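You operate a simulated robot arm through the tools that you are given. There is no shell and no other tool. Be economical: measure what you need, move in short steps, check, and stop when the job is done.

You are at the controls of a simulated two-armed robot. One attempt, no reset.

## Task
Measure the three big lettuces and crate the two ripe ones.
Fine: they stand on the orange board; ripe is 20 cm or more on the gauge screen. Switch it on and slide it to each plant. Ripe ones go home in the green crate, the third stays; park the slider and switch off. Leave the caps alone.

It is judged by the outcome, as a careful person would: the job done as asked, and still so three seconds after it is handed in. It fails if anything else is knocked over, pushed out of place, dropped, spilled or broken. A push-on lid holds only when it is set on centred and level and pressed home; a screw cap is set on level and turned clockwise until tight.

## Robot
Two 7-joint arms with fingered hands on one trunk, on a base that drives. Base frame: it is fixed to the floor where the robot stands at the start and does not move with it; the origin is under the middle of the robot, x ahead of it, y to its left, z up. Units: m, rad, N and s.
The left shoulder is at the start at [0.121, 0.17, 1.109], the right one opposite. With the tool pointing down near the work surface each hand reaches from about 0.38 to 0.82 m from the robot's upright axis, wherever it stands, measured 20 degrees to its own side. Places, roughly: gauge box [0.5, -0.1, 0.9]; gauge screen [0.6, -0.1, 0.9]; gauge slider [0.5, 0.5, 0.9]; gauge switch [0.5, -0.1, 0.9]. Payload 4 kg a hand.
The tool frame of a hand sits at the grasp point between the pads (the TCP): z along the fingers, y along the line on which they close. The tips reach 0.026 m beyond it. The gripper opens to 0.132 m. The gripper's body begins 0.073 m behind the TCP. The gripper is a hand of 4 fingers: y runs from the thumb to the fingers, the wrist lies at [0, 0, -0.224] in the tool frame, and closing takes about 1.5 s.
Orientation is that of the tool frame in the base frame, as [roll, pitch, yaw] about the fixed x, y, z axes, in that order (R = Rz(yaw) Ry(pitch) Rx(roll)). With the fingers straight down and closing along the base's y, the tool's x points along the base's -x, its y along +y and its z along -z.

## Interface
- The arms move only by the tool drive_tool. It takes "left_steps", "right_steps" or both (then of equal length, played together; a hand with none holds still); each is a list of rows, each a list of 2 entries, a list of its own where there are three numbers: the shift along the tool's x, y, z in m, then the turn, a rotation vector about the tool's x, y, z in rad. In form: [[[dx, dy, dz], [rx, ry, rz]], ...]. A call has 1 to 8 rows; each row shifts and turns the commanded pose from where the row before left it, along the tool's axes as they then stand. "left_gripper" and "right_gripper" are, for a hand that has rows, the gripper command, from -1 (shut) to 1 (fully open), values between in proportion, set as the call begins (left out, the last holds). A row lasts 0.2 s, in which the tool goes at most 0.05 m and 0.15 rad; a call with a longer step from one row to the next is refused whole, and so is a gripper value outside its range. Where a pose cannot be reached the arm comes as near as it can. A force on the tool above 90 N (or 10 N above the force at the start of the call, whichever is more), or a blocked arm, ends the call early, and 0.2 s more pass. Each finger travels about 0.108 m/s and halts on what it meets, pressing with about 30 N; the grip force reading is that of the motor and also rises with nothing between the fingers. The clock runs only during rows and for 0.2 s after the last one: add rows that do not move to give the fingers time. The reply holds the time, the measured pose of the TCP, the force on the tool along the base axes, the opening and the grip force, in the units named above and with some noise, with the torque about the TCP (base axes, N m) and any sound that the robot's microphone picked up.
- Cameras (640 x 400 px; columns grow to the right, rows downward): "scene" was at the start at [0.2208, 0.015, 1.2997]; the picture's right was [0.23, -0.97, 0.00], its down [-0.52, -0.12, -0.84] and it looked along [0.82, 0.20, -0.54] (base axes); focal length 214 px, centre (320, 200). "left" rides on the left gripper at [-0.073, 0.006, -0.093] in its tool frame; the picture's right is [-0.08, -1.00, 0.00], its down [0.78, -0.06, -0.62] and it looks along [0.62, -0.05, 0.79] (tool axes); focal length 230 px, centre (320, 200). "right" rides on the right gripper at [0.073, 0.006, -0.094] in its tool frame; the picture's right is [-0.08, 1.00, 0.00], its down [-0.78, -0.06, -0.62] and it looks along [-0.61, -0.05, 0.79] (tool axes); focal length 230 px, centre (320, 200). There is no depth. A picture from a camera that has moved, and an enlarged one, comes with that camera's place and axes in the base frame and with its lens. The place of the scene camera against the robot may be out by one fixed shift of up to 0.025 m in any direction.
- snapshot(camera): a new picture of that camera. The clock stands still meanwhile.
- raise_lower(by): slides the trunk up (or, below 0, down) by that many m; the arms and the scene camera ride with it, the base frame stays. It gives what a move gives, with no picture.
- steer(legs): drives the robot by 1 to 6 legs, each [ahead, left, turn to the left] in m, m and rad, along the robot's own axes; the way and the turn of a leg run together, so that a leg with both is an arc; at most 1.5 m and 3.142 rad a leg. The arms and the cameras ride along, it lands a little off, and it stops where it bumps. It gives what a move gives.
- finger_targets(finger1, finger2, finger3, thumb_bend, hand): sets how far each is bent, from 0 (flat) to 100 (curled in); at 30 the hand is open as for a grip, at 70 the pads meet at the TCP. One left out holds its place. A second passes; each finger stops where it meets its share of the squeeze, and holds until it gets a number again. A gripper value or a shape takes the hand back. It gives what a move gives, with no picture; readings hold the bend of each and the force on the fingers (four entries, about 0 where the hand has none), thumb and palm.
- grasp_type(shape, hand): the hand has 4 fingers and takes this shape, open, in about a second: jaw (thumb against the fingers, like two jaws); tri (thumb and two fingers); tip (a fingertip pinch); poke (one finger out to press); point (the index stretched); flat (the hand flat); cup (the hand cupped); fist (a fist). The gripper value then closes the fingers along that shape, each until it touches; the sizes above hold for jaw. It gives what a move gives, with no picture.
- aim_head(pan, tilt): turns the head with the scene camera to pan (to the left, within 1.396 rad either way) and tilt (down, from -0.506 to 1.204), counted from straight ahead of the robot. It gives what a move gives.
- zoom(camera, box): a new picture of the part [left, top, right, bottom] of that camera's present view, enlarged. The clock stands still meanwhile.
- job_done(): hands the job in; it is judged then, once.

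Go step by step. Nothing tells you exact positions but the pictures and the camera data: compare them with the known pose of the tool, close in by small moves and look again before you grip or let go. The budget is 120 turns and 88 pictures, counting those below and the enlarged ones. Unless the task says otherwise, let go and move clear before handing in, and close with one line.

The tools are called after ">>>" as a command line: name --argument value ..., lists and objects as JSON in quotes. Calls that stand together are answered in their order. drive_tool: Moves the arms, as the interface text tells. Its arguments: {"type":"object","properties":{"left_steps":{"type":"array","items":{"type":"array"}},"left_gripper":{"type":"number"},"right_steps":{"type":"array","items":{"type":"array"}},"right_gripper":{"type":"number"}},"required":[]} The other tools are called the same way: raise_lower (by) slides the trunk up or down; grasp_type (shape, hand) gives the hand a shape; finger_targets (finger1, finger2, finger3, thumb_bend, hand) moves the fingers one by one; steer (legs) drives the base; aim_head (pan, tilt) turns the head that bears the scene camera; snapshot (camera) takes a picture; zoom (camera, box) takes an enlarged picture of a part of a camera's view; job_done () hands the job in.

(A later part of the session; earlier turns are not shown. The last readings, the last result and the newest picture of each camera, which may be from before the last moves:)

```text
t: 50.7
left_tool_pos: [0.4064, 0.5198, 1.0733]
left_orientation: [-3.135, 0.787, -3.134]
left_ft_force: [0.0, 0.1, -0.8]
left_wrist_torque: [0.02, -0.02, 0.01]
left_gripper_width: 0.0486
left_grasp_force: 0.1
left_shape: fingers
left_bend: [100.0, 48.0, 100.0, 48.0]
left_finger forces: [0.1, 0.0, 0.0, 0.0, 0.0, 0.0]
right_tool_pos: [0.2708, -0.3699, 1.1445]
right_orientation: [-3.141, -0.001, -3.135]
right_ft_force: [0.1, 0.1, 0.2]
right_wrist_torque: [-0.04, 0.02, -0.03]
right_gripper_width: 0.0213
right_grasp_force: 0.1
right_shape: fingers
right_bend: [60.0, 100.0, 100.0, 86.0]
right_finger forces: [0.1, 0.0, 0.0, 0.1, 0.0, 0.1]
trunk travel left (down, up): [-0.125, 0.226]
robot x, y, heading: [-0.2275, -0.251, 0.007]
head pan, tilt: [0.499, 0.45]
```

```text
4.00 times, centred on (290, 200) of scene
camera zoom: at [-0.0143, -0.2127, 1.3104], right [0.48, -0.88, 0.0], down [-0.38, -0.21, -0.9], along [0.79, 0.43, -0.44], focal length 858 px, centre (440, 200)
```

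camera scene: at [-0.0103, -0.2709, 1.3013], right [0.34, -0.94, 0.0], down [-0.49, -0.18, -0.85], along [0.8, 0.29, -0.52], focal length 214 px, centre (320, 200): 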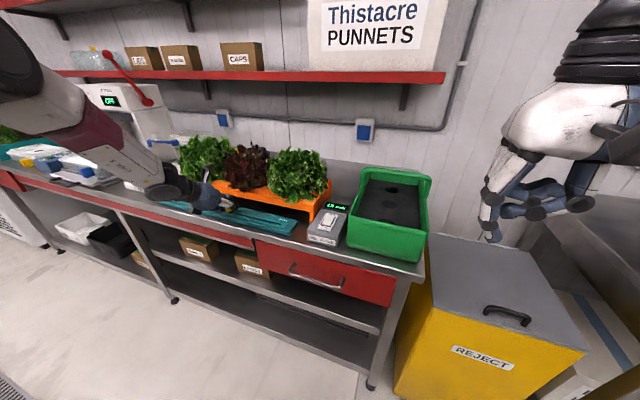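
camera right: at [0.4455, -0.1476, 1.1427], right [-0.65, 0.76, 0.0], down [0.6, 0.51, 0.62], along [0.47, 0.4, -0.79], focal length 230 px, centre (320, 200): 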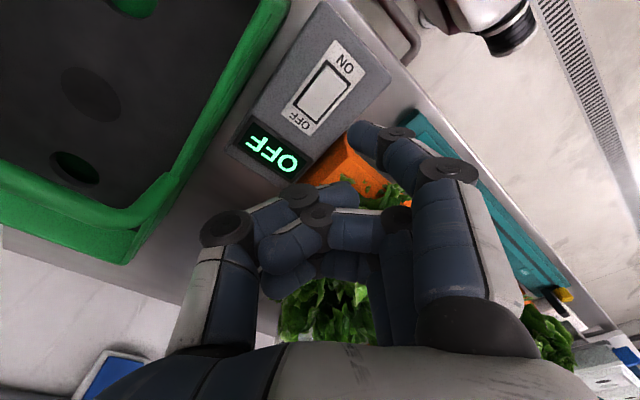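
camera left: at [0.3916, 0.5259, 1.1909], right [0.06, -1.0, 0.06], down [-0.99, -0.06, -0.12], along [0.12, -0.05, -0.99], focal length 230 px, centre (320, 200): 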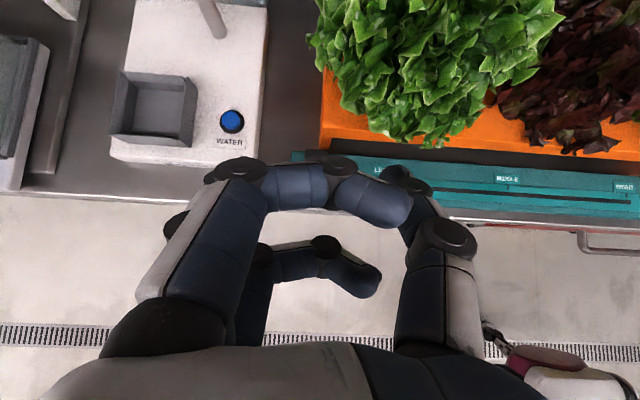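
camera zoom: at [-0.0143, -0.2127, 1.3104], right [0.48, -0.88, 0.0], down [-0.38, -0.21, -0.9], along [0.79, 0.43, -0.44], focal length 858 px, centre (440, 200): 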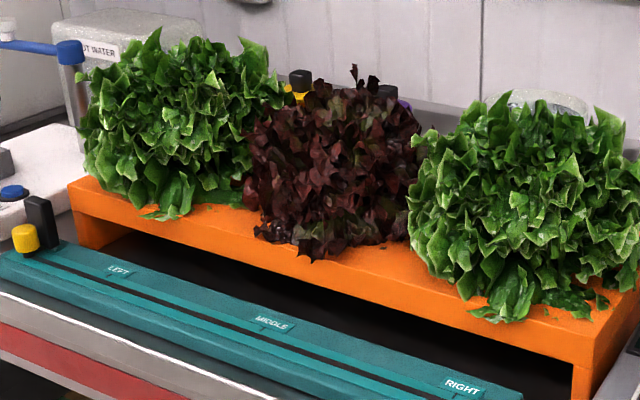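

The board top is near z ≈ 0.98 and the heads are about 0.2 m tall. I'll raise and straighten the left hand in jaw shape, then drive back in front of the board.

>>> drive_tool --left_steps '[[[-0.03, -0.015, -0.03], [0, 0, 0]], [[-0.03, -0.015, -0.03], [0, 0, 0]], [[-0.03, -0.015, -0.03], [0, 0, 0]], [[-0.03, -0.015, -0.03], [0, 0, 0]], [[0, -0.03, 0], [0, 0.131, 0]], [[0, -0.03, 0], [0, 0.131, 0]], [[0, -0.03, 0], [0, 0.131, 0]], [[0, -0.03, 0], [0, 0.131, 0]]]'

>>> drive_tool --left_steps '[[[0, -0.03, 0], [0, 0.131, 0]], [[0, -0.03, 0], [0, 0.131, 0]]]'

>>> grasp_type --shape "jaw" --hand "left"

>>> steer --legs '[[0, 0.27, 0], [0.2, 0, 0]]'

```text
t: 52.5
left_tool_pos: [0.4012, 0.3314, 1.2364]
left_orientation: [-3.14, 0.258, -3.136]
left_ft_force: [0.3, 0.7, -0.1]
left_wrist_torque: [0.03, 0.01, 0.01]
left_gripper_width: 0.0486
left_grasp_force: 0.2
left_shape: fingers
left_bend: [100.0, 48.0, 100.0, 48.0]
left_finger forces: [0.1, 0.0, 0.1, 0.1, 0.1, 0.1]
left hand out of reach, approached as far as the arm can: row 7, 8
right_tool_pos: [0.2728, -0.3698, 1.1432]
right_orientation: [3.14, -0.002, -3.134]
right_ft_force: [-0.2, 0.3, 0.1]
right_wrist_torque: [-0.01, 0.02, -0.02]
right_gripper_width: 0.0215
right_grasp_force: 0.2
right_shape: fingers
right_bend: [60.0, 100.0, 100.0, 86.0]
right_finger forces: [0.1, 0.0, 0.0, 0.0, 0.0, 0.1]
trunk travel left (down, up): [-0.125, 0.226]
robot x, y, heading: [-0.2277, -0.2521, -0.001]
head pan, tilt: [0.499, 0.45]
```

```text
t: 53.1
left_tool_pos: [0.3869, 0.2768, 1.233]
left_orientation: [-3.136, 0.044, -3.138]
left_ft_force: [0.4, 0.3, -0.3]
left_wrist_torque: [0.0, 0.0, 0.0]
left_gripper_width: 0.0487
left_grasp_force: 0.0
left_shape: fingers
left_bend: [100.0, 48.0, 100.0, 48.0]
left_finger forces: [0.0, 0.0, 0.0, 0.0, 0.1, 0.0]
left hand out of reach, approached as far as the arm can: row 1, 2
right_tool_pos: [0.2712, -0.3693, 1.1445]
right_orientation: [3.141, -0.002, -3.136]
right_ft_force: [0.6, 0.4, 0.4]
right_wrist_torque: [0.01, 0.0, 0.05]
right_gripper_width: 0.0216
right_grasp_force: 0.0
right_shape: fingers
right_bend: [60.0, 100.0, 100.0, 86.0]
right_finger forces: [0.0, 0.1, 0.0, 0.0, 0.0, 0.0]
trunk travel left (down, up): [-0.125, 0.226]
robot x, y, heading: [-0.2277, -0.2523, 0.004]
head pan, tilt: [0.499, 0.45]
```

```text
t: 54.0
left_tool_pos: [0.3869, 0.2772, 1.2332]
left_orientation: [-3.139, 0.045, -3.139]
left_ft_force: [0.4, -0.3, -0.2]
left_wrist_torque: [-0.01, -0.03, -0.02]
left_gripper_width: 0.1319
left_grasp_force: 0.1
left_shape: jaw
left_bend: [30.0, 30.0, 30.0, 30.0]
left_finger forces: [0.0, 0.0, 0.0, 0.0, 0.1, 0.0]
right_tool_pos: [0.2707, -0.3694, 1.1448]
right_orientation: [-3.141, 0.001, -3.135]
right_ft_force: [0.2, -1.0, -0.2]
right_wrist_torque: [-0.02, 0.01, 0.02]
right_gripper_width: 0.0217
right_grasp_force: 0.1
right_shape: fingers
right_bend: [60.0, 100.0, 100.0, 86.0]
right_finger forces: [0.0, 0.0, 0.0, 0.0, 0.1, 0.1]
trunk travel left (down, up): [-0.125, 0.226]
robot x, y, heading: [-0.2277, -0.2534, 0.002]
head pan, tilt: [0.499, 0.45]
```

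```text
t: 58.2
left_tool_pos: [0.5872, 0.55, 1.2326]
left_orientation: [-3.138, 0.045, -3.138]
left_ft_force: [0.5, -0.3, -0.1]
left_wrist_torque: [0.0, -0.01, 0.02]
left_gripper_width: 0.1319
left_grasp_force: 0.1
left_shape: jaw
left_bend: [30.0, 30.0, 30.0, 30.0]
left_finger forces: [0.1, 0.0, 0.0, 0.1, 0.0, 0.0]
right_tool_pos: [0.471, -0.0959, 1.1451]
right_orientation: [3.141, 0.001, -3.134]
right_ft_force: [0.2, -0.3, -0.8]
right_wrist_torque: [0.01, 0.01, 0.02]
right_gripper_width: 0.0218
right_grasp_force: 0.0
right_shape: fingers
right_bend: [60.0, 100.0, 100.0, 86.0]
right_finger forces: [0.1, 0.0, 0.1, 0.0, 0.1, 0.0]
trunk travel left (down, up): [-0.125, 0.226]
robot x, y, heading: [-0.0264, 0.0233, -0.003]
head pan, tilt: [0.499, 0.45]
```

I'm in front of the board. I'll leave the switch till last (the right lettuce would crowd the hand) and look down on the left lettuce.

>>> snapshot --camera "left"

>>> snapshot --camera "right"

>>> snapshot --camera "scene"

```text
39 pictures are left
camera left: at [0.6563, 0.5564, 1.3292], right [0.08, -1.0, 0.01], down [-0.81, -0.06, 0.58], along [-0.58, -0.05, -0.81], focal length 230 px, centre (320, 200)
```

left: 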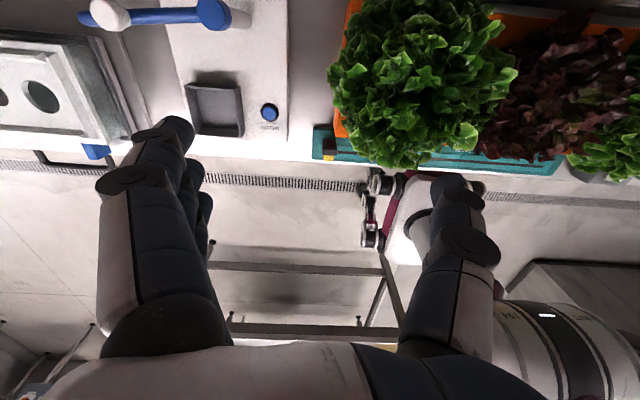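

```text
38 pictures are left
camera right: at [0.3976, -0.0897, 1.2388], right [0.07, 1.0, 0.0], down [0.79, -0.05, 0.62], along [0.62, -0.04, -0.79], focal length 230 px, centre (320, 200)
```

right: 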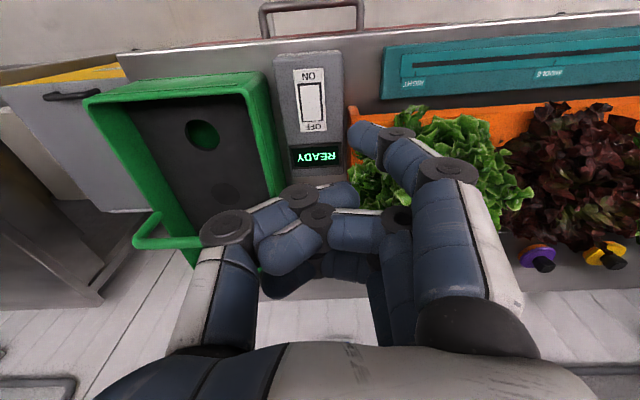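

```text
37 pictures are left
camera scene: at [0.1864, 0.0603, 1.3105], right [0.48, -0.88, 0.0], down [-0.38, -0.21, -0.9], along [0.79, 0.43, -0.44], focal length 214 px, centre (320, 200)
```

scene: 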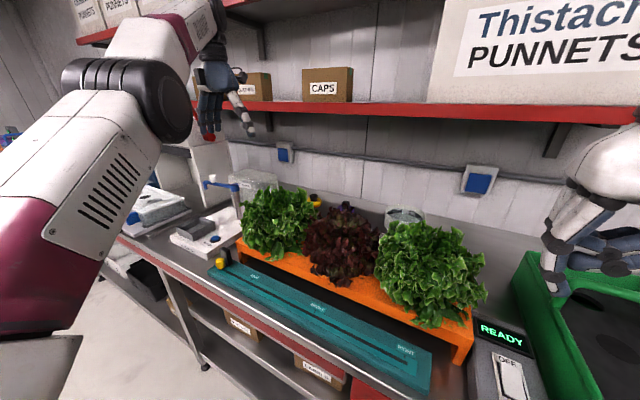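

The left lettuce is centred near (0.60, 0.417, 0.985) with radius about 0.1. I'll bring the open left hand over it and descend part way.

>>> drive_tool --left_steps '[[[-0.003, -0.033, 0], [0, 0.045, 0]], [[-0.003, -0.033, 0], [0, 0, 0]], [[-0.003, -0.033, 0.0], [0, 0, 0]], [[-0.003, -0.034, 0.0], [0, 0, 0]], [[0, 0, 0.035], [0, 0, 0]], [[0, 0, 0.035], [0, 0, 0]], [[0, 0, 0.03], [0, 0, 0]]]' --left_gripper 1

>>> snapshot --camera "left"

>>> zoom --camera "scene" --box '[180, 100, 436, 260]'

```text
t: 59.8
left_tool_pos: [0.6, 0.4167, 1.1333]
left_orientation: [-3.14, 0.001, -3.138]
left_ft_force: [1.1, 0.1, 0.4]
left_wrist_torque: [0.0, 0.04, -0.01]
left_gripper_width: 0.1318
left_grasp_force: 0.1
left_shape: jaw
left_bend: [30.0, 30.0, 30.0, 30.0]
left_finger forces: [0.0, 0.0, 0.1, 0.0, 0.0, 0.0]
right_tool_pos: [0.4723, -0.0966, 1.1457]
right_orientation: [3.141, -0.001, -3.132]
right_ft_force: [-0.1, 0.3, -0.2]
right_wrist_torque: [-0.01, 0.05, -0.01]
right_gripper_width: 0.0218
right_grasp_force: 0.1
right_shape: fingers
right_bend: [60.0, 100.0, 100.0, 86.0]
right_finger forces: [0.0, 0.0, 0.1, 0.0, 0.0, 0.0]
trunk travel left (down, up): [-0.125, 0.226]
robot x, y, heading: [-0.0312, 0.0212, 0.003]
head pan, tilt: [0.499, 0.45]
```

```text
36 pictures are left
camera left: at [0.6728, 0.4229, 1.2258], right [0.08, -1.0, 0.0], down [-0.78, -0.06, 0.62], along [-0.61, -0.05, -0.79], focal length 230 px, centre (320, 200)
```

left: 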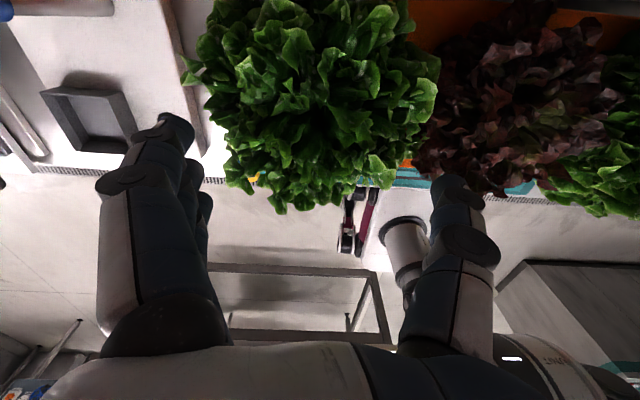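

```text
2.50 times, centred on (308, 180) of scene
camera zoom: at [0.1864, 0.0605, 1.3103], right [0.48, -0.88, 0.0], down [-0.38, -0.21, -0.9], along [0.79, 0.43, -0.44], focal length 536 px, centre (350, 250)
```

zoom: 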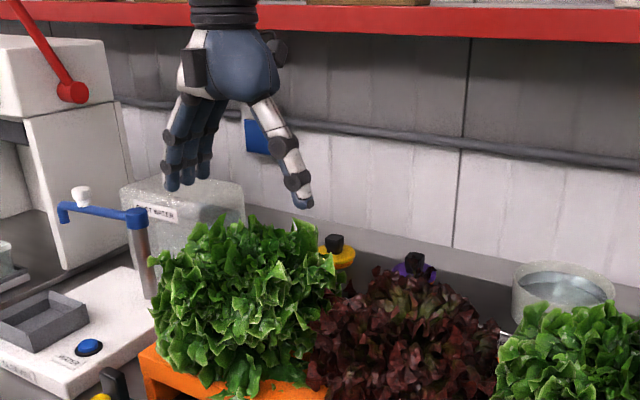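

Aligned to within a centimetre. I'll descend gently into the foliage, watching force.

>>> drive_tool --left_steps '[[[-0.005, 0, 0.025], [0, 0, 0]], [[0, 0, 0.02], [0, 0, 0]], [[0, 0, 0.02], [0, 0, 0]]]'

>>> drive_tool --left_steps '[[[0, 0, 0.02], [0, 0, 0]], [[0, 0, 0.01], [0, 0, 0]]]'

>>> drive_tool --left_steps '[[[0, 0, 0.01], [0, 0, 0]], [[0, 0, 0.01], [0, 0, 0]]]'

>>> zoom --camera "scene" --box '[180, 100, 436, 260]'

```text
t: 60.6
left_tool_pos: [0.6056, 0.4165, 1.0676]
left_orientation: [-3.137, 0.0, -3.139]
left_ft_force: [-0.9, 0.0, 1.2]
left_wrist_torque: [0.04, 0.02, 0.02]
left_gripper_width: 0.1319
left_grasp_force: 0.0
left_shape: jaw
left_bend: [30.0, 30.0, 30.0, 30.0]
left_finger forces: [0.0, 0.0, 0.0, 0.0, 0.0, 0.0]
right_tool_pos: [0.4717, -0.0961, 1.1443]
right_orientation: [3.141, 0.0, -3.132]
right_ft_force: [0.6, 0.4, 0.4]
right_wrist_torque: [-0.02, -0.02, 0.02]
right_gripper_width: 0.0216
right_grasp_force: 0.0
right_shape: fingers
right_bend: [60.0, 100.0, 100.0, 86.0]
right_finger forces: [0.0, 0.0, 0.0, 0.0, 0.0, 0.0]
trunk travel left (down, up): [-0.125, 0.226]
robot x, y, heading: [-0.0318, 0.0204, 0.0]
head pan, tilt: [0.499, 0.45]
```

```text
t: 61.2
left_tool_pos: [0.6036, 0.4162, 1.0391]
left_orientation: [-3.138, -0.001, -3.138]
left_ft_force: [-0.5, 0.5, 0.4]
left_wrist_torque: [0.02, 0.01, 0.01]
left_gripper_width: 0.1319
left_grasp_force: 0.0
left_shape: jaw
left_bend: [30.0, 30.0, 30.0, 30.0]
left_finger forces: [0.0, 0.0, 0.1, 0.0, 0.0, 0.1]
right_tool_pos: [0.4716, -0.0958, 1.1454]
right_orientation: [-3.141, -0.001, -3.132]
right_ft_force: [0.3, 0.1, 0.1]
right_wrist_torque: [-0.01, 0.03, 0.02]
right_gripper_width: 0.0217
right_grasp_force: 0.0
right_shape: fingers
right_bend: [60.0, 100.0, 100.0, 86.0]
right_finger forces: [0.0, 0.0, 0.0, 0.1, 0.1, 0.1]
trunk travel left (down, up): [-0.125, 0.226]
robot x, y, heading: [-0.0298, 0.0222, 0.005]
head pan, tilt: [0.499, 0.45]
```

```text
t: 61.8
left_tool_pos: [0.6051, 0.4167, 1.0181]
left_orientation: [-3.138, 0.0, -3.14]
left_ft_force: [0.7, -0.7, 0.1]
left_wrist_torque: [-0.01, 0.01, -0.04]
left_gripper_width: 0.1322
left_grasp_force: 0.1
left_shape: jaw
left_bend: [30.0, 30.0, 30.0, 30.0]
left_finger forces: [0.0, 0.1, 0.0, 0.1, 0.0, 0.1]
right_tool_pos: [0.4713, -0.0967, 1.1447]
right_orientation: [-3.141, -0.001, -3.133]
right_ft_force: [-0.4, 0.1, -0.4]
right_wrist_torque: [0.01, 0.0, 0.02]
right_gripper_width: 0.0214
right_grasp_force: 0.2
right_shape: fingers
right_bend: [60.0, 100.0, 100.0, 86.0]
right_finger forces: [0.1, 0.0, 0.0, 0.0, 0.0, 0.0]
trunk travel left (down, up): [-0.125, 0.226]
robot x, y, heading: [-0.0298, 0.0193, 0.004]
head pan, tilt: [0.499, 0.45]
```

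```text
2.50 times, centred on (308, 180) of scene
camera zoom: at [0.1862, 0.0603, 1.3104], right [0.48, -0.88, 0.0], down [-0.38, -0.21, -0.9], along [0.79, 0.43, -0.44], focal length 536 px, centre (350, 250)
```

zoom: 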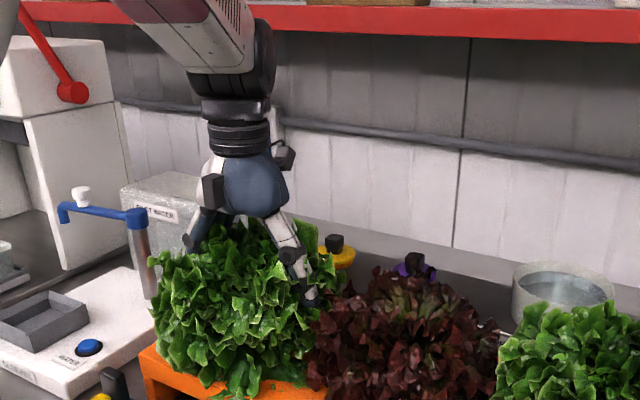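

No contact yet: the fingers slip through the leaves. A little lower still.

>>> drive_tool --left_steps '[[[0, 0, 0.01], [0, 0, 0]], [[0, 0, 0.01], [0, 0, 0]]]'

>>> drive_tool --left_steps '[[[0, 0, 0.01], [0, 0, 0]], [[0, 0, 0.007], [0, 0, 0]]]'

```text
t: 62.4
left_tool_pos: [0.6041, 0.4159, 0.9986]
left_orientation: [-3.139, 0.001, -3.138]
left_ft_force: [-0.6, 0.3, -0.3]
left_wrist_torque: [-0.03, 0.02, -0.01]
left_gripper_width: 0.132
left_grasp_force: 0.0
left_shape: jaw
left_bend: [30.0, 30.0, 30.0, 30.0]
left_finger forces: [0.0, 0.0, 0.1, 0.0, 0.0, 0.1]
right_tool_pos: [0.4722, -0.0964, 1.1449]
right_orientation: [-3.141, 0.001, -3.133]
right_ft_force: [-0.5, -0.4, -0.3]
right_wrist_torque: [-0.03, 0.02, 0.01]
right_gripper_width: 0.0216
right_grasp_force: 0.0
right_shape: fingers
right_bend: [60.0, 100.0, 100.0, 86.0]
right_finger forces: [0.0, 0.0, 0.0, 0.0, 0.0, 0.0]
trunk travel left (down, up): [-0.125, 0.226]
robot x, y, heading: [-0.0324, 0.0213, 0.002]
head pan, tilt: [0.499, 0.45]
```

```text
t: 63.0
left_tool_pos: [0.6039, 0.4154, 0.9802]
left_orientation: [-3.137, 0.0, -3.139]
left_ft_force: [0.2, 1.0, -0.1]
left_wrist_torque: [0.01, 0.0, 0.03]
left_gripper_width: 0.1323
left_grasp_force: 0.1
left_shape: jaw
left_bend: [30.0, 30.0, 30.0, 30.0]
left_finger forces: [0.1, 0.0, 0.0, 0.0, 0.1, 0.0]
right_tool_pos: [0.4714, -0.0949, 1.145]
right_orientation: [3.141, -0.001, -3.132]
right_ft_force: [0.3, -0.6, -0.7]
right_wrist_torque: [0.04, 0.02, -0.01]
right_gripper_width: 0.0218
right_grasp_force: 0.0
right_shape: fingers
right_bend: [60.0, 100.0, 100.0, 86.0]
right_finger forces: [0.1, 0.0, 0.0, 0.1, 0.0, 0.0]
trunk travel left (down, up): [-0.125, 0.226]
robot x, y, heading: [-0.0241, 0.0214, 0.001]
head pan, tilt: [0.499, 0.45]
```

Still free, and the pads are at the middle of the head. I'll close gently and see what they meet.

>>> drive_tool --left_steps '[[[0, 0, 0], [0, 0, 0]], [[0, 0, 0], [0, 0, 0]], [[0, 0, 0], [0, 0, 0]], [[0, 0, 0], [0, 0, 0]], [[0, 0, 0], [0, 0, 0]]]' --left_gripper -0.2

```text
t: 64.2
left_tool_pos: [0.6039, 0.4156, 0.9819]
left_orientation: [-3.137, 0.0, -3.137]
left_ft_force: [-0.3, 1.7, 0.3]
left_wrist_torque: [0.04, -0.01, 0.0]
left_gripper_width: 0.0548
left_grasp_force: 30.3
left_shape: jaw
left_bend: [73.0, 73.0, 73.0, 70.0]
left_finger forces: [9.6, 9.3, 9.1, 0.0, 26.6, 0.1]
right_tool_pos: [0.4721, -0.0961, 1.1445]
right_orientation: [3.141, 0.001, -3.133]
right_ft_force: [0.8, 0.7, 0.1]
right_wrist_torque: [-0.03, -0.03, 0.0]
right_gripper_width: 0.0218
right_grasp_force: 0.0
right_shape: fingers
right_bend: [60.0, 100.0, 100.0, 86.0]
right_finger forces: [0.0, 0.1, 0.0, 0.1, 0.1, 0.1]
trunk travel left (down, up): [-0.125, 0.226]
robot x, y, heading: [-0.0273, 0.02, 0.003]
head pan, tilt: [0.499, 0.45]
```

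It met a firm core 55 mm wide, with balanced force. I'll hold firmly and lift.

>>> drive_tool --left_steps '[[[0, 0, 0], [0, 0, 0]], [[0, 0, -0.01], [0, 0, 0]], [[0, 0, -0.015], [0, 0, 0]], [[0, 0, -0.02], [0, 0, 0]], [[0, 0, -0.02], [0, 0, 0]]]' --left_gripper -1

>>> zoom --camera "scene" --box '[160, 100, 480, 300]'

```text
t: 65.4
left_tool_pos: [0.6036, 0.417, 1.0463]
left_orientation: [-3.138, 0.0, -3.139]
left_ft_force: [-0.2, 0.4, -2.0]
left_wrist_torque: [0.03, 0.0, -0.04]
left_gripper_width: 0.055
left_grasp_force: 30.2
left_shape: jaw
left_bend: [73.0, 73.0, 73.0, 70.0]
left_finger forces: [9.6, 9.3, 9.1, 0.0, 27.4, 0.1]
right_tool_pos: [0.4711, -0.096, 1.1449]
right_orientation: [-3.141, -0.001, -3.134]
right_ft_force: [-0.1, -0.3, 0.9]
right_wrist_torque: [0.0, 0.01, 0.0]
right_gripper_width: 0.0215
right_grasp_force: 0.1
right_shape: fingers
right_bend: [60.0, 100.0, 100.0, 86.0]
right_finger forces: [0.0, 0.0, 0.0, 0.0, 0.0, 0.0]
trunk travel left (down, up): [-0.125, 0.226]
robot x, y, heading: [-0.0328, 0.026, 0.001]
head pan, tilt: [0.499, 0.45]
```

```text
2.00 times, centred on (320, 200) of scene
camera zoom: at [0.1859, 0.0603, 1.3105], right [0.48, -0.88, 0.0], down [-0.38, -0.21, -0.9], along [0.79, 0.43, -0.44], focal length 429 px, centre (320, 200)
```

zoom: 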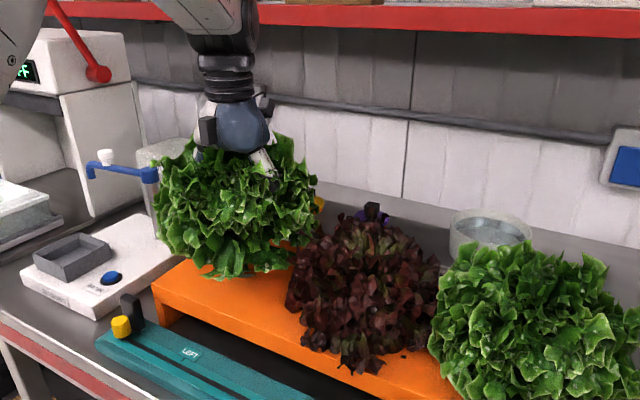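

The lettuce is free and hangs steadily (about 2 N). The crate holes work out at y ≈ -0.265, x ≈ 0.507 / 0.614 / 0.717, with the handle over the middle one at z ≈ 1.035. This one goes in the near hole. I'll lift, back off and carry it round.

>>> drive_tool --left_steps '[[[0, 0, -0.03], [0, 0, 0]], [[0, 0, -0.03], [0, 0, 0]], [[0, 0, -0.03], [0, 0, 0]], [[0, 0, -0.03], [0, 0, 0]], [[0, 0, -0.03], [0, 0, 0]]]'

>>> steer --legs '[[-0.32, 0, 0]]'

>>> drive_tool --left_steps '[[[0, -0.025, 0], [0, 0, 0]], [[0, -0.025, 0], [0, 0, 0]], [[0, -0.025, 0], [0, 0, 0]], [[0, -0.025, 0], [0, 0, 0]], [[0, -0.025, 0], [0, 0, 0]], [[0, -0.025, 0], [0, 0, 0]], [[0, -0.025, 0], [0, 0, 0]]]'

>>> snapshot --camera "scene"

```text
t: 66.6
left_tool_pos: [0.6036, 0.4164, 1.1965]
left_orientation: [-3.137, -0.004, -3.138]
left_ft_force: [0.5, 0.0, -1.1]
left_wrist_torque: [-0.01, -0.02, 0.01]
left_gripper_width: 0.0545
left_grasp_force: 30.6
left_shape: jaw
left_bend: [73.0, 73.0, 73.0, 70.0]
left_finger forces: [9.6, 9.2, 9.3, 0.1, 27.5, 0.0]
right_tool_pos: [0.4714, -0.0955, 1.1444]
right_orientation: [3.14, 0.001, -3.133]
right_ft_force: [-0.4, 0.2, 0.1]
right_wrist_torque: [0.02, 0.0, 0.02]
right_gripper_width: 0.0217
right_grasp_force: 0.0
right_shape: fingers
right_bend: [60.0, 100.0, 100.0, 86.0]
right_finger forces: [0.0, 0.1, 0.0, 0.0, 0.1, 0.0]
trunk travel left (down, up): [-0.125, 0.226]
robot x, y, heading: [-0.0254, 0.0247, -0.002]
head pan, tilt: [0.499, 0.45]
```

```text
t: 68.8
left_tool_pos: [0.2899, 0.4161, 1.1968]
left_orientation: [-3.138, 0.0, -3.141]
left_ft_force: [-0.1, 0.3, -0.9]
left_wrist_torque: [0.0, 0.01, -0.01]
left_gripper_width: 0.0549
left_grasp_force: 30.2
left_shape: jaw
left_bend: [73.0, 73.0, 73.0, 70.0]
left_finger forces: [9.7, 9.2, 9.2, 0.0, 27.5, 0.1]
right_tool_pos: [0.1559, -0.0973, 1.1446]
right_orientation: [3.141, 0.0, -3.135]
right_ft_force: [-0.9, 0.0, 0.2]
right_wrist_torque: [0.04, 0.01, -0.02]
right_gripper_width: 0.0216
right_grasp_force: 0.0
right_shape: fingers
right_bend: [60.0, 100.0, 100.0, 86.0]
right_finger forces: [0.0, 0.1, 0.1, 0.0, 0.1, 0.0]
trunk travel left (down, up): [-0.125, 0.226]
robot x, y, heading: [-0.3442, 0.0225, -0.001]
head pan, tilt: [0.499, 0.45]
```

```text
t: 70.3
left_tool_pos: [0.2894, 0.24, 1.1968]
left_orientation: [-3.139, -0.001, -3.141]
left_ft_force: [0.7, 0.0, -1.0]
left_wrist_torque: [-0.02, 0.0, -0.02]
left_gripper_width: 0.0547
left_grasp_force: 30.1
left_shape: jaw
left_bend: [73.0, 73.0, 73.0, 70.0]
left_finger forces: [9.8, 9.2, 9.3, 0.1, 27.7, 0.0]
right_tool_pos: [0.1556, -0.0984, 1.1454]
right_orientation: [3.14, 0.001, -3.136]
right_ft_force: [-0.1, -0.4, 0.7]
right_wrist_torque: [0.03, 0.0, 0.02]
right_gripper_width: 0.0215
right_grasp_force: 0.1
right_shape: fingers
right_bend: [60.0, 100.0, 100.0, 86.0]
right_finger forces: [0.1, 0.0, 0.0, 0.1, 0.0, 0.0]
trunk travel left (down, up): [-0.125, 0.226]
robot x, y, heading: [-0.3418, 0.0196, -0.0]
head pan, tilt: [0.499, 0.45]
```

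```text
32 pictures are left
camera scene: at [-0.1297, 0.059, 1.3104], right [0.48, -0.88, 0.0], down [-0.38, -0.21, -0.9], along [0.79, 0.43, -0.44], focal length 214 px, centre (320, 200)
```

scene: 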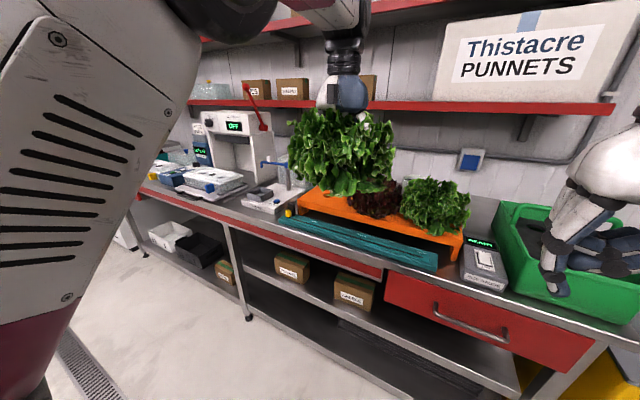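

Held well. Before placing, I check the bare spot on the board to learn where the stem sits relative to my grip.

>>> zoom --camera "scene" --box '[270, 170, 398, 250]'

>>> steer --legs '[[0, -0.503, 0]]'

>>> aim_head --pan 0.2 --tilt 0.5

>>> snapshot --camera "scene"

>>> snapshot --camera "left"

```text
5.00 times, centred on (334, 210) of scene
camera zoom: at [-0.1297, 0.059, 1.3104], right [0.48, -0.88, 0.0], down [-0.38, -0.21, -0.9], along [0.79, 0.43, -0.44], focal length 1072 px, centre (250, 150)
```

zoom: 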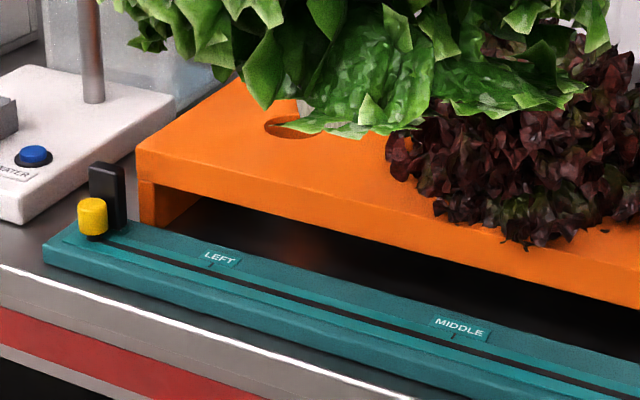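

```text
t: 75.3
left_tool_pos: [0.2885, -0.2636, 1.1961]
left_orientation: [-3.138, 0.0, 3.141]
left_ft_force: [-0.5, -0.3, -1.9]
left_wrist_torque: [-0.03, -0.02, -0.02]
left_gripper_width: 0.055
left_grasp_force: 29.9
left_shape: jaw
left_bend: [73.0, 73.0, 73.0, 70.0]
left_finger forces: [9.9, 9.2, 9.4, 0.0, 27.6, 0.0]
right_tool_pos: [0.155, -0.6, 1.1444]
right_orientation: [-3.14, 0.001, -3.136]
right_ft_force: [0.6, -0.6, 0.1]
right_wrist_torque: [-0.01, 0.01, -0.01]
right_gripper_width: 0.0215
right_grasp_force: 0.0
right_shape: fingers
right_bend: [60.0, 100.0, 100.0, 86.0]
right_finger forces: [0.0, 0.0, 0.0, 0.0, 0.0, 0.0]
trunk travel left (down, up): [-0.125, 0.226]
robot x, y, heading: [-0.3433, -0.4797, 0.001]
head pan, tilt: [0.499, 0.45]
```

```text
t: 76.1
left_tool_pos: [0.2896, -0.2618, 1.1958]
left_orientation: [-3.138, -0.001, 3.141]
left_ft_force: [0.2, -0.4, -1.8]
left_wrist_torque: [-0.02, 0.01, 0.05]
left_gripper_width: 0.0549
left_grasp_force: 29.8
left_shape: jaw
left_bend: [73.0, 73.0, 73.0, 70.0]
left_finger forces: [9.8, 9.2, 9.4, 0.0, 27.6, 0.0]
right_tool_pos: [0.1544, -0.601, 1.1454]
right_orientation: [-3.14, 0.001, -3.137]
right_ft_force: [-1.1, 0.9, -1.3]
right_wrist_torque: [0.01, -0.01, -0.03]
right_gripper_width: 0.0216
right_grasp_force: 0.1
right_shape: fingers
right_bend: [60.0, 100.0, 100.0, 86.0]
right_finger forces: [0.0, 0.0, 0.0, 0.0, 0.1, 0.0]
trunk travel left (down, up): [-0.125, 0.226]
robot x, y, heading: [-0.3461, -0.4826, -0.0]
head pan, tilt: [0.201, 0.499]
```

```text
30 pictures are left
camera scene: at [-0.1217, -0.4693, 1.3059], right [0.2, -0.98, 0.0], down [-0.47, -0.1, -0.88], along [0.86, 0.17, -0.48], focal length 214 px, centre (320, 200)
```

scene: 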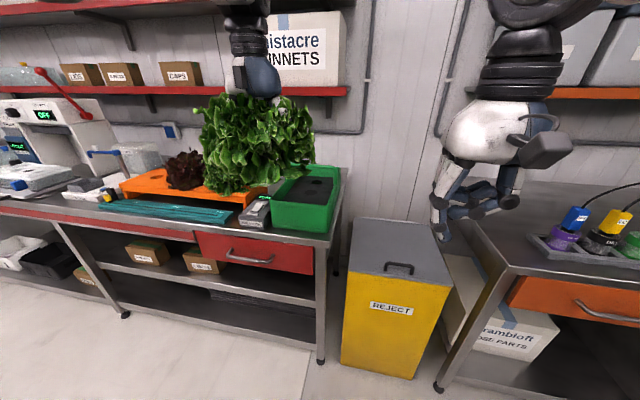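

```text
29 pictures are left
camera left: at [0.3629, -0.2557, 1.2893], right [0.08, -1.0, 0.0], down [-0.78, -0.06, 0.62], along [-0.62, -0.05, -0.79], focal length 230 px, centre (320, 200)
```

left: 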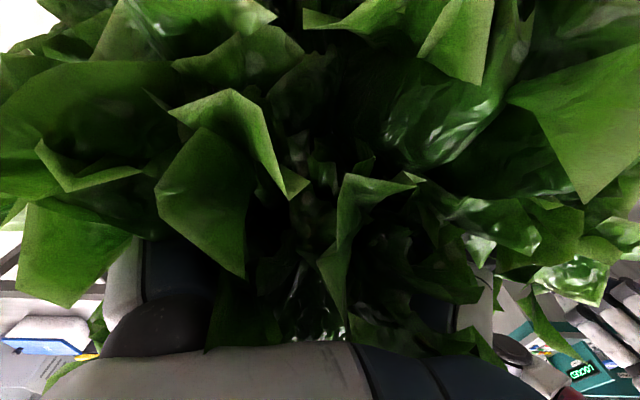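

I need the crate hole more exactly. The right hand camera now views the crate from its other side, which gives good parallax.

>>> snapshot --camera "right"

>>> zoom --camera "scene" --box '[250, 150, 378, 230]'

```text
28 pictures are left
camera right: at [0.0807, -0.594, 1.2386], right [0.07, 1.0, 0.0], down [0.79, -0.06, 0.62], along [0.62, -0.04, -0.79], focal length 230 px, centre (320, 200)
```

right: 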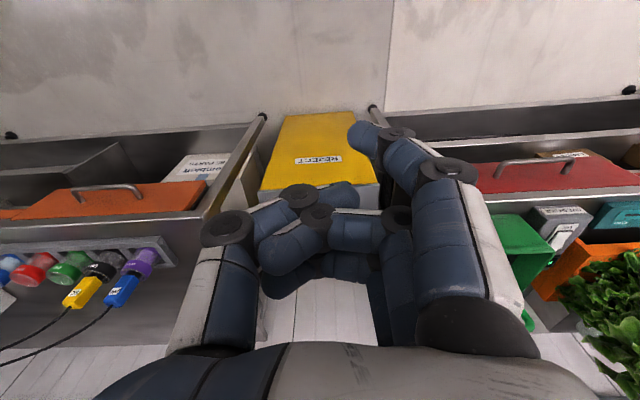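

```text
5.00 times, centred on (314, 190) of scene
camera zoom: at [-0.1217, -0.4693, 1.3059], right [0.2, -0.98, 0.0], down [-0.47, -0.1, -0.88], along [0.86, 0.17, -0.48], focal length 1072 px, centre (350, 250)
```

zoom: 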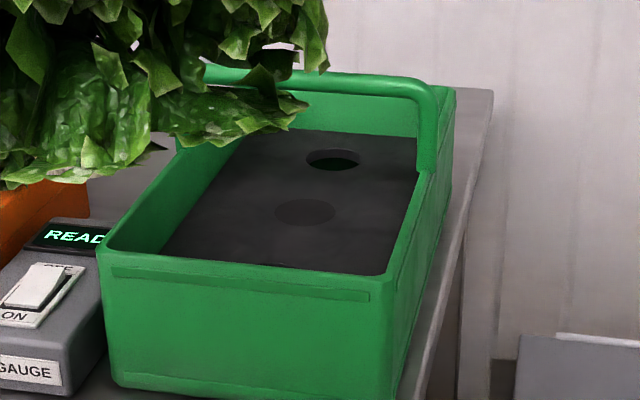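

The insert top comes out at z ≈ 0.914 and the middle disc is not a real hole. The near hole's position is still uncertain by about 7 mm. I'll open the right hand and look straight at it from its camera before placing.

>>> grasp_type --shape "jaw" --hand "right"

>>> steer --legs '[[0, 0.32, 0], [0.2, 0, 0]]'

>>> snapshot --camera "right"

```text
t: 77.0
left_tool_pos: [0.2906, -0.2624, 1.1967]
left_orientation: [-3.137, -0.001, -3.141]
left_ft_force: [0.0, 0.5, -1.1]
left_wrist_torque: [0.04, 0.01, -0.02]
left_gripper_width: 0.0547
left_grasp_force: 30.3
left_shape: jaw
left_bend: [73.0, 73.0, 73.0, 70.0]
left_finger forces: [9.8, 9.2, 9.4, 0.0, 27.6, 0.0]
right_tool_pos: [0.1549, -0.6006, 1.1449]
right_orientation: [3.141, -0.001, -3.137]
right_ft_force: [-0.5, -0.3, 0.3]
right_wrist_torque: [-0.02, 0.01, 0.02]
right_gripper_width: 0.1319
right_grasp_force: 0.1
right_shape: jaw
right_bend: [30.0, 30.0, 30.0, 30.0]
right_finger forces: [0.1, 0.0, 0.0, 0.0, 0.1, 0.0]
trunk travel left (down, up): [-0.125, 0.226]
robot x, y, heading: [-0.3474, -0.4797, 0.0]
head pan, tilt: [0.201, 0.499]
```

```text
t: 81.5
left_tool_pos: [0.4897, 0.0585, 1.1966]
left_orientation: [-3.138, 0.0, -3.137]
left_ft_force: [-0.3, 0.4, -2.2]
left_wrist_torque: [-0.01, 0.04, 0.03]
left_gripper_width: 0.0548
left_grasp_force: 30.5
left_shape: jaw
left_bend: [73.0, 73.0, 73.0, 70.0]
left_finger forces: [9.9, 9.1, 9.4, 0.0, 27.6, 0.0]
right_tool_pos: [0.3578, -0.2817, 1.1446]
right_orientation: [-3.14, 0.0, -3.132]
right_ft_force: [-0.5, -0.5, 0.7]
right_wrist_torque: [0.01, 0.01, 0.01]
right_gripper_width: 0.132
right_grasp_force: 0.1
right_shape: jaw
right_bend: [30.0, 30.0, 30.0, 30.0]
right_finger forces: [0.0, 0.1, 0.0, 0.1, 0.1, 0.1]
trunk travel left (down, up): [-0.125, 0.226]
robot x, y, heading: [-0.1453, -0.1623, 0.003]
head pan, tilt: [0.201, 0.499]
```

```text
26 pictures are left
camera right: at [0.283, -0.2747, 1.2387], right [0.07, 1.0, 0.0], down [0.79, -0.05, 0.62], along [0.62, -0.04, -0.79], focal length 230 px, centre (320, 200)
```

right: 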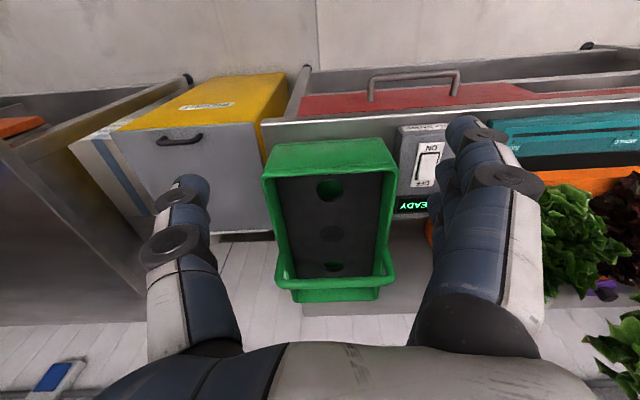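

>>> zoom --camera "right" --box '[250, 140, 410, 300]'

```text
2.50 times, centred on (330, 220) of right
camera zoom: at [0.283, -0.2747, 1.2387], right [0.07, 1.0, 0.0], down [0.79, -0.05, 0.62], along [0.62, -0.04, -0.79], focal length 575 px, centre (295, 150)
```

zoom: 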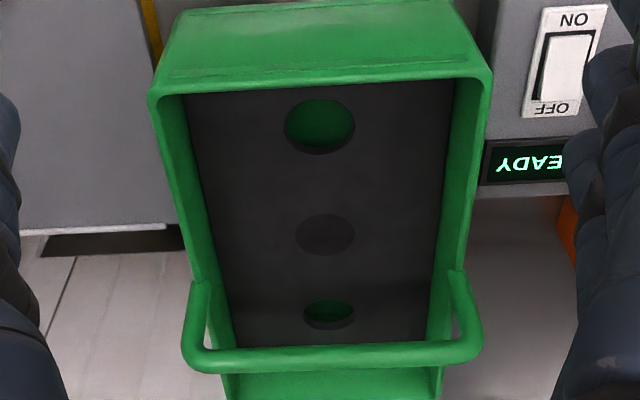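

The near hole is at (0.517, -0.274) and the hole is about 5 cm wide. I'll back out, go round to the crate, and turn the hand 45° so its camera keeps away from the crate handle.

>>> steer --legs '[[-0.2, 0, 0], [0, -0.335, 0]]'

>>> drive_tool --left_steps '[[[0, 0, 0], [0, 0, -0.131]], [[0, 0, 0], [0, 0, -0.131]], [[0, 0, 0], [0, 0, -0.131]], [[0, 0, 0], [0, 0, -0.131]], [[0, 0, 0], [0, 0, -0.131]], [[0, 0, 0], [0, 0, -0.131]]]'

>>> steer --legs '[[0.215, 0, 0]]'

>>> aim_head --pan 0.2 --tilt 0.75

>>> snapshot --camera "scene"

```text
t: 86.3
left_tool_pos: [0.2892, -0.2774, 1.1967]
left_orientation: [-3.137, 0.0, -3.136]
left_ft_force: [-0.1, -1.5, -1.9]
left_wrist_torque: [-0.01, 0.02, -0.05]
left_gripper_width: 0.0548
left_grasp_force: 30.0
left_shape: jaw
left_bend: [73.0, 73.0, 73.0, 70.0]
left_finger forces: [9.8, 9.2, 9.4, 0.0, 27.6, 0.0]
right_tool_pos: [0.1574, -0.6168, 1.1451]
right_orientation: [-3.141, -0.002, -3.132]
right_ft_force: [-0.9, -0.7, 0.1]
right_wrist_torque: [0.01, -0.01, -0.02]
right_gripper_width: 0.1317
right_grasp_force: 0.2
right_shape: jaw
right_bend: [30.0, 30.0, 30.0, 30.0]
right_finger forces: [0.0, 0.1, 0.0, 0.1, 0.1, 0.1]
trunk travel left (down, up): [-0.125, 0.226]
robot x, y, heading: [-0.3442, -0.4994, 0.005]
head pan, tilt: [0.201, 0.499]
```

```text
t: 87.7
left_tool_pos: [0.2909, -0.2772, 1.1962]
left_orientation: [-3.139, -0.002, -2.347]
left_ft_force: [-0.4, 0.3, -1.3]
left_wrist_torque: [0.03, 0.02, 0.04]
left_gripper_width: 0.0547
left_grasp_force: 30.3
left_shape: jaw
left_bend: [73.0, 73.0, 73.0, 70.0]
left_finger forces: [9.8, 9.1, 9.4, 0.0, 27.5, 0.0]
right_tool_pos: [0.1573, -0.6166, 1.1441]
right_orientation: [-3.14, 0.0, -3.131]
right_ft_force: [0.1, -0.2, 1.1]
right_wrist_torque: [-0.01, 0.01, 0.0]
right_gripper_width: 0.1316
right_grasp_force: 0.1
right_shape: jaw
right_bend: [30.0, 30.0, 30.0, 30.0]
right_finger forces: [0.0, 0.0, 0.0, 0.1, 0.0, 0.0]
trunk travel left (down, up): [-0.125, 0.226]
robot x, y, heading: [-0.3421, -0.5, -0.001]
head pan, tilt: [0.201, 0.499]
```

```text
t: 89.3
left_tool_pos: [0.5041, -0.2779, 1.1957]
left_orientation: [-3.138, -0.003, -2.352]
left_ft_force: [-0.4, -0.8, -1.1]
left_wrist_torque: [0.03, -0.03, 0.02]
left_gripper_width: 0.0551
left_grasp_force: 29.9
left_shape: jaw
left_bend: [73.0, 73.0, 73.0, 70.0]
left_finger forces: [9.9, 9.1, 9.5, 0.1, 27.6, 0.1]
right_tool_pos: [0.3708, -0.6165, 1.1447]
right_orientation: [3.14, 0.0, -3.131]
right_ft_force: [0.6, -1.0, -0.5]
right_wrist_torque: [0.0, -0.01, -0.01]
right_gripper_width: 0.132
right_grasp_force: 0.1
right_shape: jaw
right_bend: [30.0, 30.0, 30.0, 30.0]
right_finger forces: [0.1, 0.0, 0.0, 0.0, 0.0, 0.0]
trunk travel left (down, up): [-0.125, 0.226]
robot x, y, heading: [-0.1301, -0.4977, 0.006]
head pan, tilt: [0.201, 0.499]
```

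```text
t: 90.1
left_tool_pos: [0.5038, -0.276, 1.1968]
left_orientation: [-3.138, -0.003, -2.349]
left_ft_force: [0.1, 0.5, -1.0]
left_wrist_torque: [0.0, 0.0, 0.0]
left_gripper_width: 0.0546
left_grasp_force: 30.1
left_shape: jaw
left_bend: [73.0, 73.0, 73.0, 70.0]
left_finger forces: [9.8, 9.2, 9.5, 0.1, 27.6, 0.1]
right_tool_pos: [0.3708, -0.6159, 1.1447]
right_orientation: [-3.141, 0.001, -3.131]
right_ft_force: [-1.0, 0.7, -0.7]
right_wrist_torque: [-0.01, 0.0, -0.02]
right_gripper_width: 0.1316
right_grasp_force: 0.1
right_shape: jaw
right_bend: [30.0, 30.0, 30.0, 30.0]
right_finger forces: [0.1, 0.1, 0.1, 0.0, 0.0, 0.0]
trunk travel left (down, up): [-0.125, 0.226]
robot x, y, heading: [-0.1316, -0.5001, 0.005]
head pan, tilt: [0.201, 0.75]
```

```text
24 pictures are left
camera scene: at [0.0855, -0.4875, 1.284], right [0.2, -0.98, 0.0], down [-0.67, -0.14, -0.73], along [0.72, 0.15, -0.68], focal length 214 px, centre (320, 200)
```

scene: 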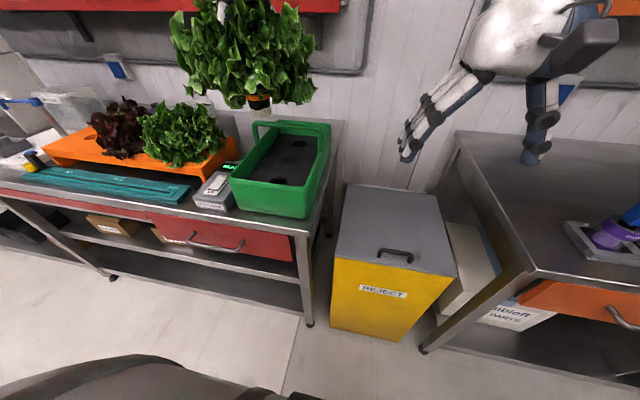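

The plug under the lettuce is visible from here. I'll zoom in to measure it against the hole.

>>> zoom --camera "scene" --box '[200, 60, 360, 220]'

```text
2.50 times, centred on (280, 140) of scene
camera zoom: at [0.0855, -0.4875, 1.284], right [0.2, -0.98, 0.0], down [-0.67, -0.14, -0.73], along [0.72, 0.15, -0.68], focal length 536 px, centre (420, 350)
```

zoom: 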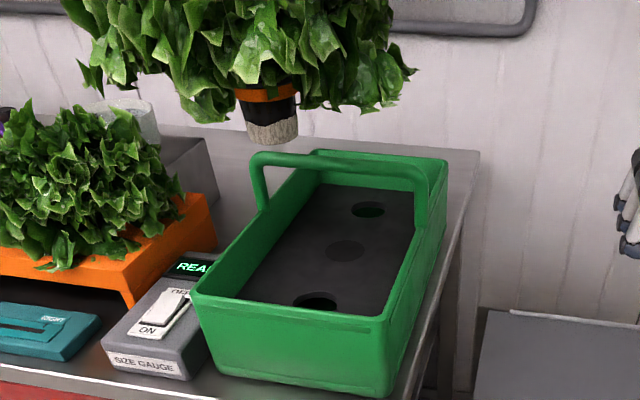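

The pot hangs about 8 cm below the grip, close over the hole. I'll lower until it is just above the insert and compare again.

>>> drive_tool --left_steps '[[[-0.007, -0.0071, 0.02], [0, 0, 0]], [[0, 0, 0.03], [0, 0, 0]], [[0, 0, 0.03], [0, 0, 0]], [[0, 0, 0.03], [0, 0, 0]], [[0, 0, 0.03], [0, 0, 0]], [[0, 0, 0.02], [0, 0, 0]]]'

>>> zoom --camera "scene" --box '[230, 100, 358, 228]'

```text
t: 91.5
left_tool_pos: [0.5133, -0.2754, 1.0361]
left_orientation: [-3.14, -0.004, -2.351]
left_ft_force: [0.0, 0.1, -2.1]
left_wrist_torque: [0.01, -0.05, -0.01]
left_gripper_width: 0.0545
left_grasp_force: 30.0
left_shape: jaw
left_bend: [73.0, 73.0, 73.0, 70.0]
left_finger forces: [9.9, 9.1, 9.5, 0.0, 27.4, 0.0]
right_tool_pos: [0.3718, -0.6168, 1.1439]
right_orientation: [3.141, 0.001, -3.131]
right_ft_force: [-0.2, 0.1, 0.8]
right_wrist_torque: [-0.01, 0.01, -0.01]
right_gripper_width: 0.1319
right_grasp_force: 0.1
right_shape: jaw
right_bend: [30.0, 30.0, 30.0, 30.0]
right_finger forces: [0.1, 0.0, 0.0, 0.0, 0.1, 0.0]
trunk travel left (down, up): [-0.125, 0.226]
robot x, y, heading: [-0.1337, -0.5005, 0.006]
head pan, tilt: [0.201, 0.75]
```

```text
3.12 times, centred on (294, 164) of scene
camera zoom: at [0.0859, -0.4875, 1.2838], right [0.2, -0.98, 0.0], down [-0.67, -0.14, -0.73], along [0.72, 0.15, -0.68], focal length 670 px, centre (401, 312)
```

zoom: 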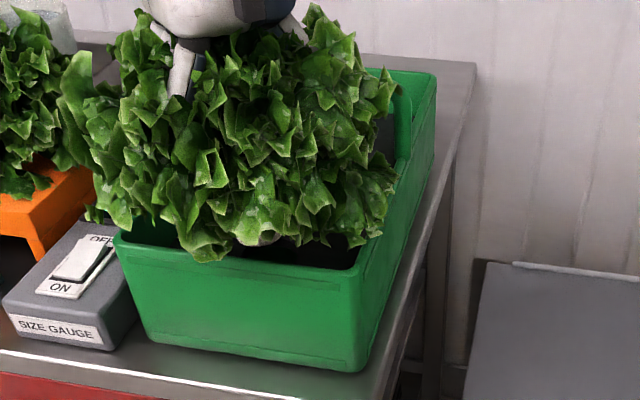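

>>> zoom --camera "scene" --box '[265, 130, 305, 155]'

```text
16.00 times, centred on (285, 142) of scene
camera zoom: at [0.0859, -0.4875, 1.2838], right [0.2, -0.98, 0.0], down [-0.67, -0.14, -0.73], along [0.72, 0.15, -0.68], focal length 3432 px, centre (880, 1120)
```

zoom: 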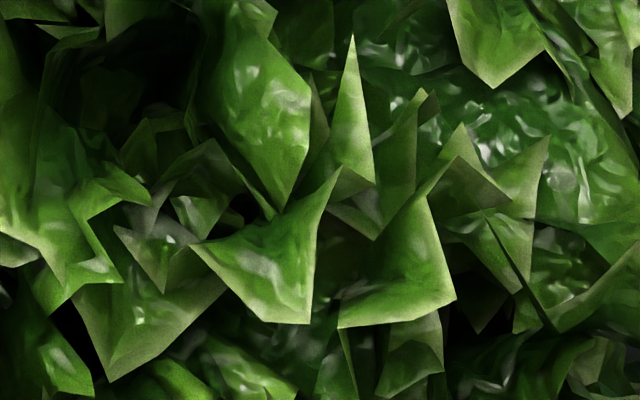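

>>> zoom --camera "scene" --box '[258, 166, 306, 190]'

```text
13.33 times, centred on (282, 178) of scene
camera zoom: at [0.0859, -0.4875, 1.2838], right [0.2, -0.98, 0.0], down [-0.67, -0.14, -0.73], along [0.72, 0.15, -0.68], focal length 2860 px, centre (827, 493)
```

zoom: 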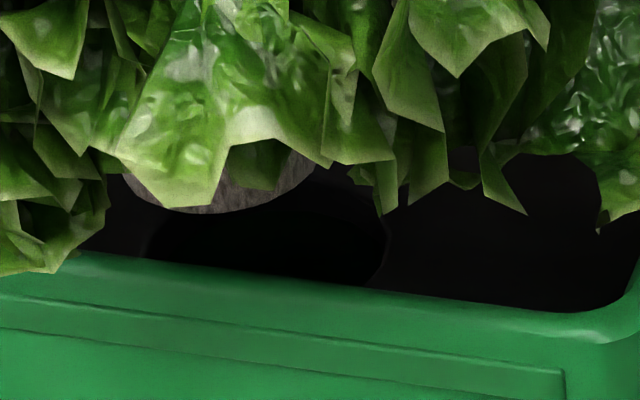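

The pot base is visible just above the hole. It needs about 8 mm forward and 4 mm right; then I lower 2 cm more and check again.

>>> drive_tool --left_steps '[[[-0.0028, -0.0085, 0], [0, 0, 0]], [[0, 0, 0.01], [0, 0, 0]], [[0, 0, 0.008], [0, 0, 0]]]'

>>> zoom --camera "scene" --box '[258, 166, 306, 190]'

```text
t: 92.3
left_tool_pos: [0.5214, -0.2806, 1.018]
left_orientation: [-3.137, -0.005, -2.35]
left_ft_force: [-0.2, 0.3, -2.5]
left_wrist_torque: [-0.03, -0.03, 0.01]
left_gripper_width: 0.0548
left_grasp_force: 30.1
left_shape: jaw
left_bend: [73.0, 73.0, 73.0, 70.0]
left_finger forces: [9.9, 9.1, 9.5, 0.1, 27.3, 0.0]
right_tool_pos: [0.3705, -0.6152, 1.1443]
right_orientation: [3.141, -0.001, -3.133]
right_ft_force: [-0.3, 0.4, -0.1]
right_wrist_torque: [0.0, 0.01, 0.04]
right_gripper_width: 0.1318
right_grasp_force: 0.0
right_shape: jaw
right_bend: [30.0, 30.0, 30.0, 30.0]
right_finger forces: [0.1, 0.0, 0.0, 0.0, 0.1, 0.0]
trunk travel left (down, up): [-0.125, 0.226]
robot x, y, heading: [-0.1323, -0.4968, 0.005]
head pan, tilt: [0.201, 0.75]
```

```text
13.33 times, centred on (282, 178) of scene
camera zoom: at [0.0858, -0.4875, 1.2839], right [0.2, -0.98, 0.0], down [-0.67, -0.14, -0.73], along [0.72, 0.15, -0.68], focal length 2860 px, centre (827, 493)
```

zoom: 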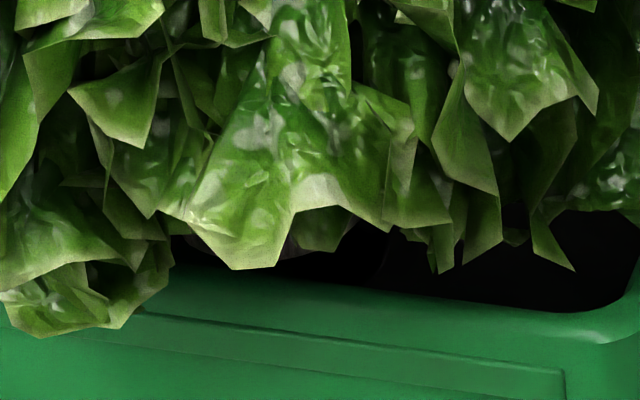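

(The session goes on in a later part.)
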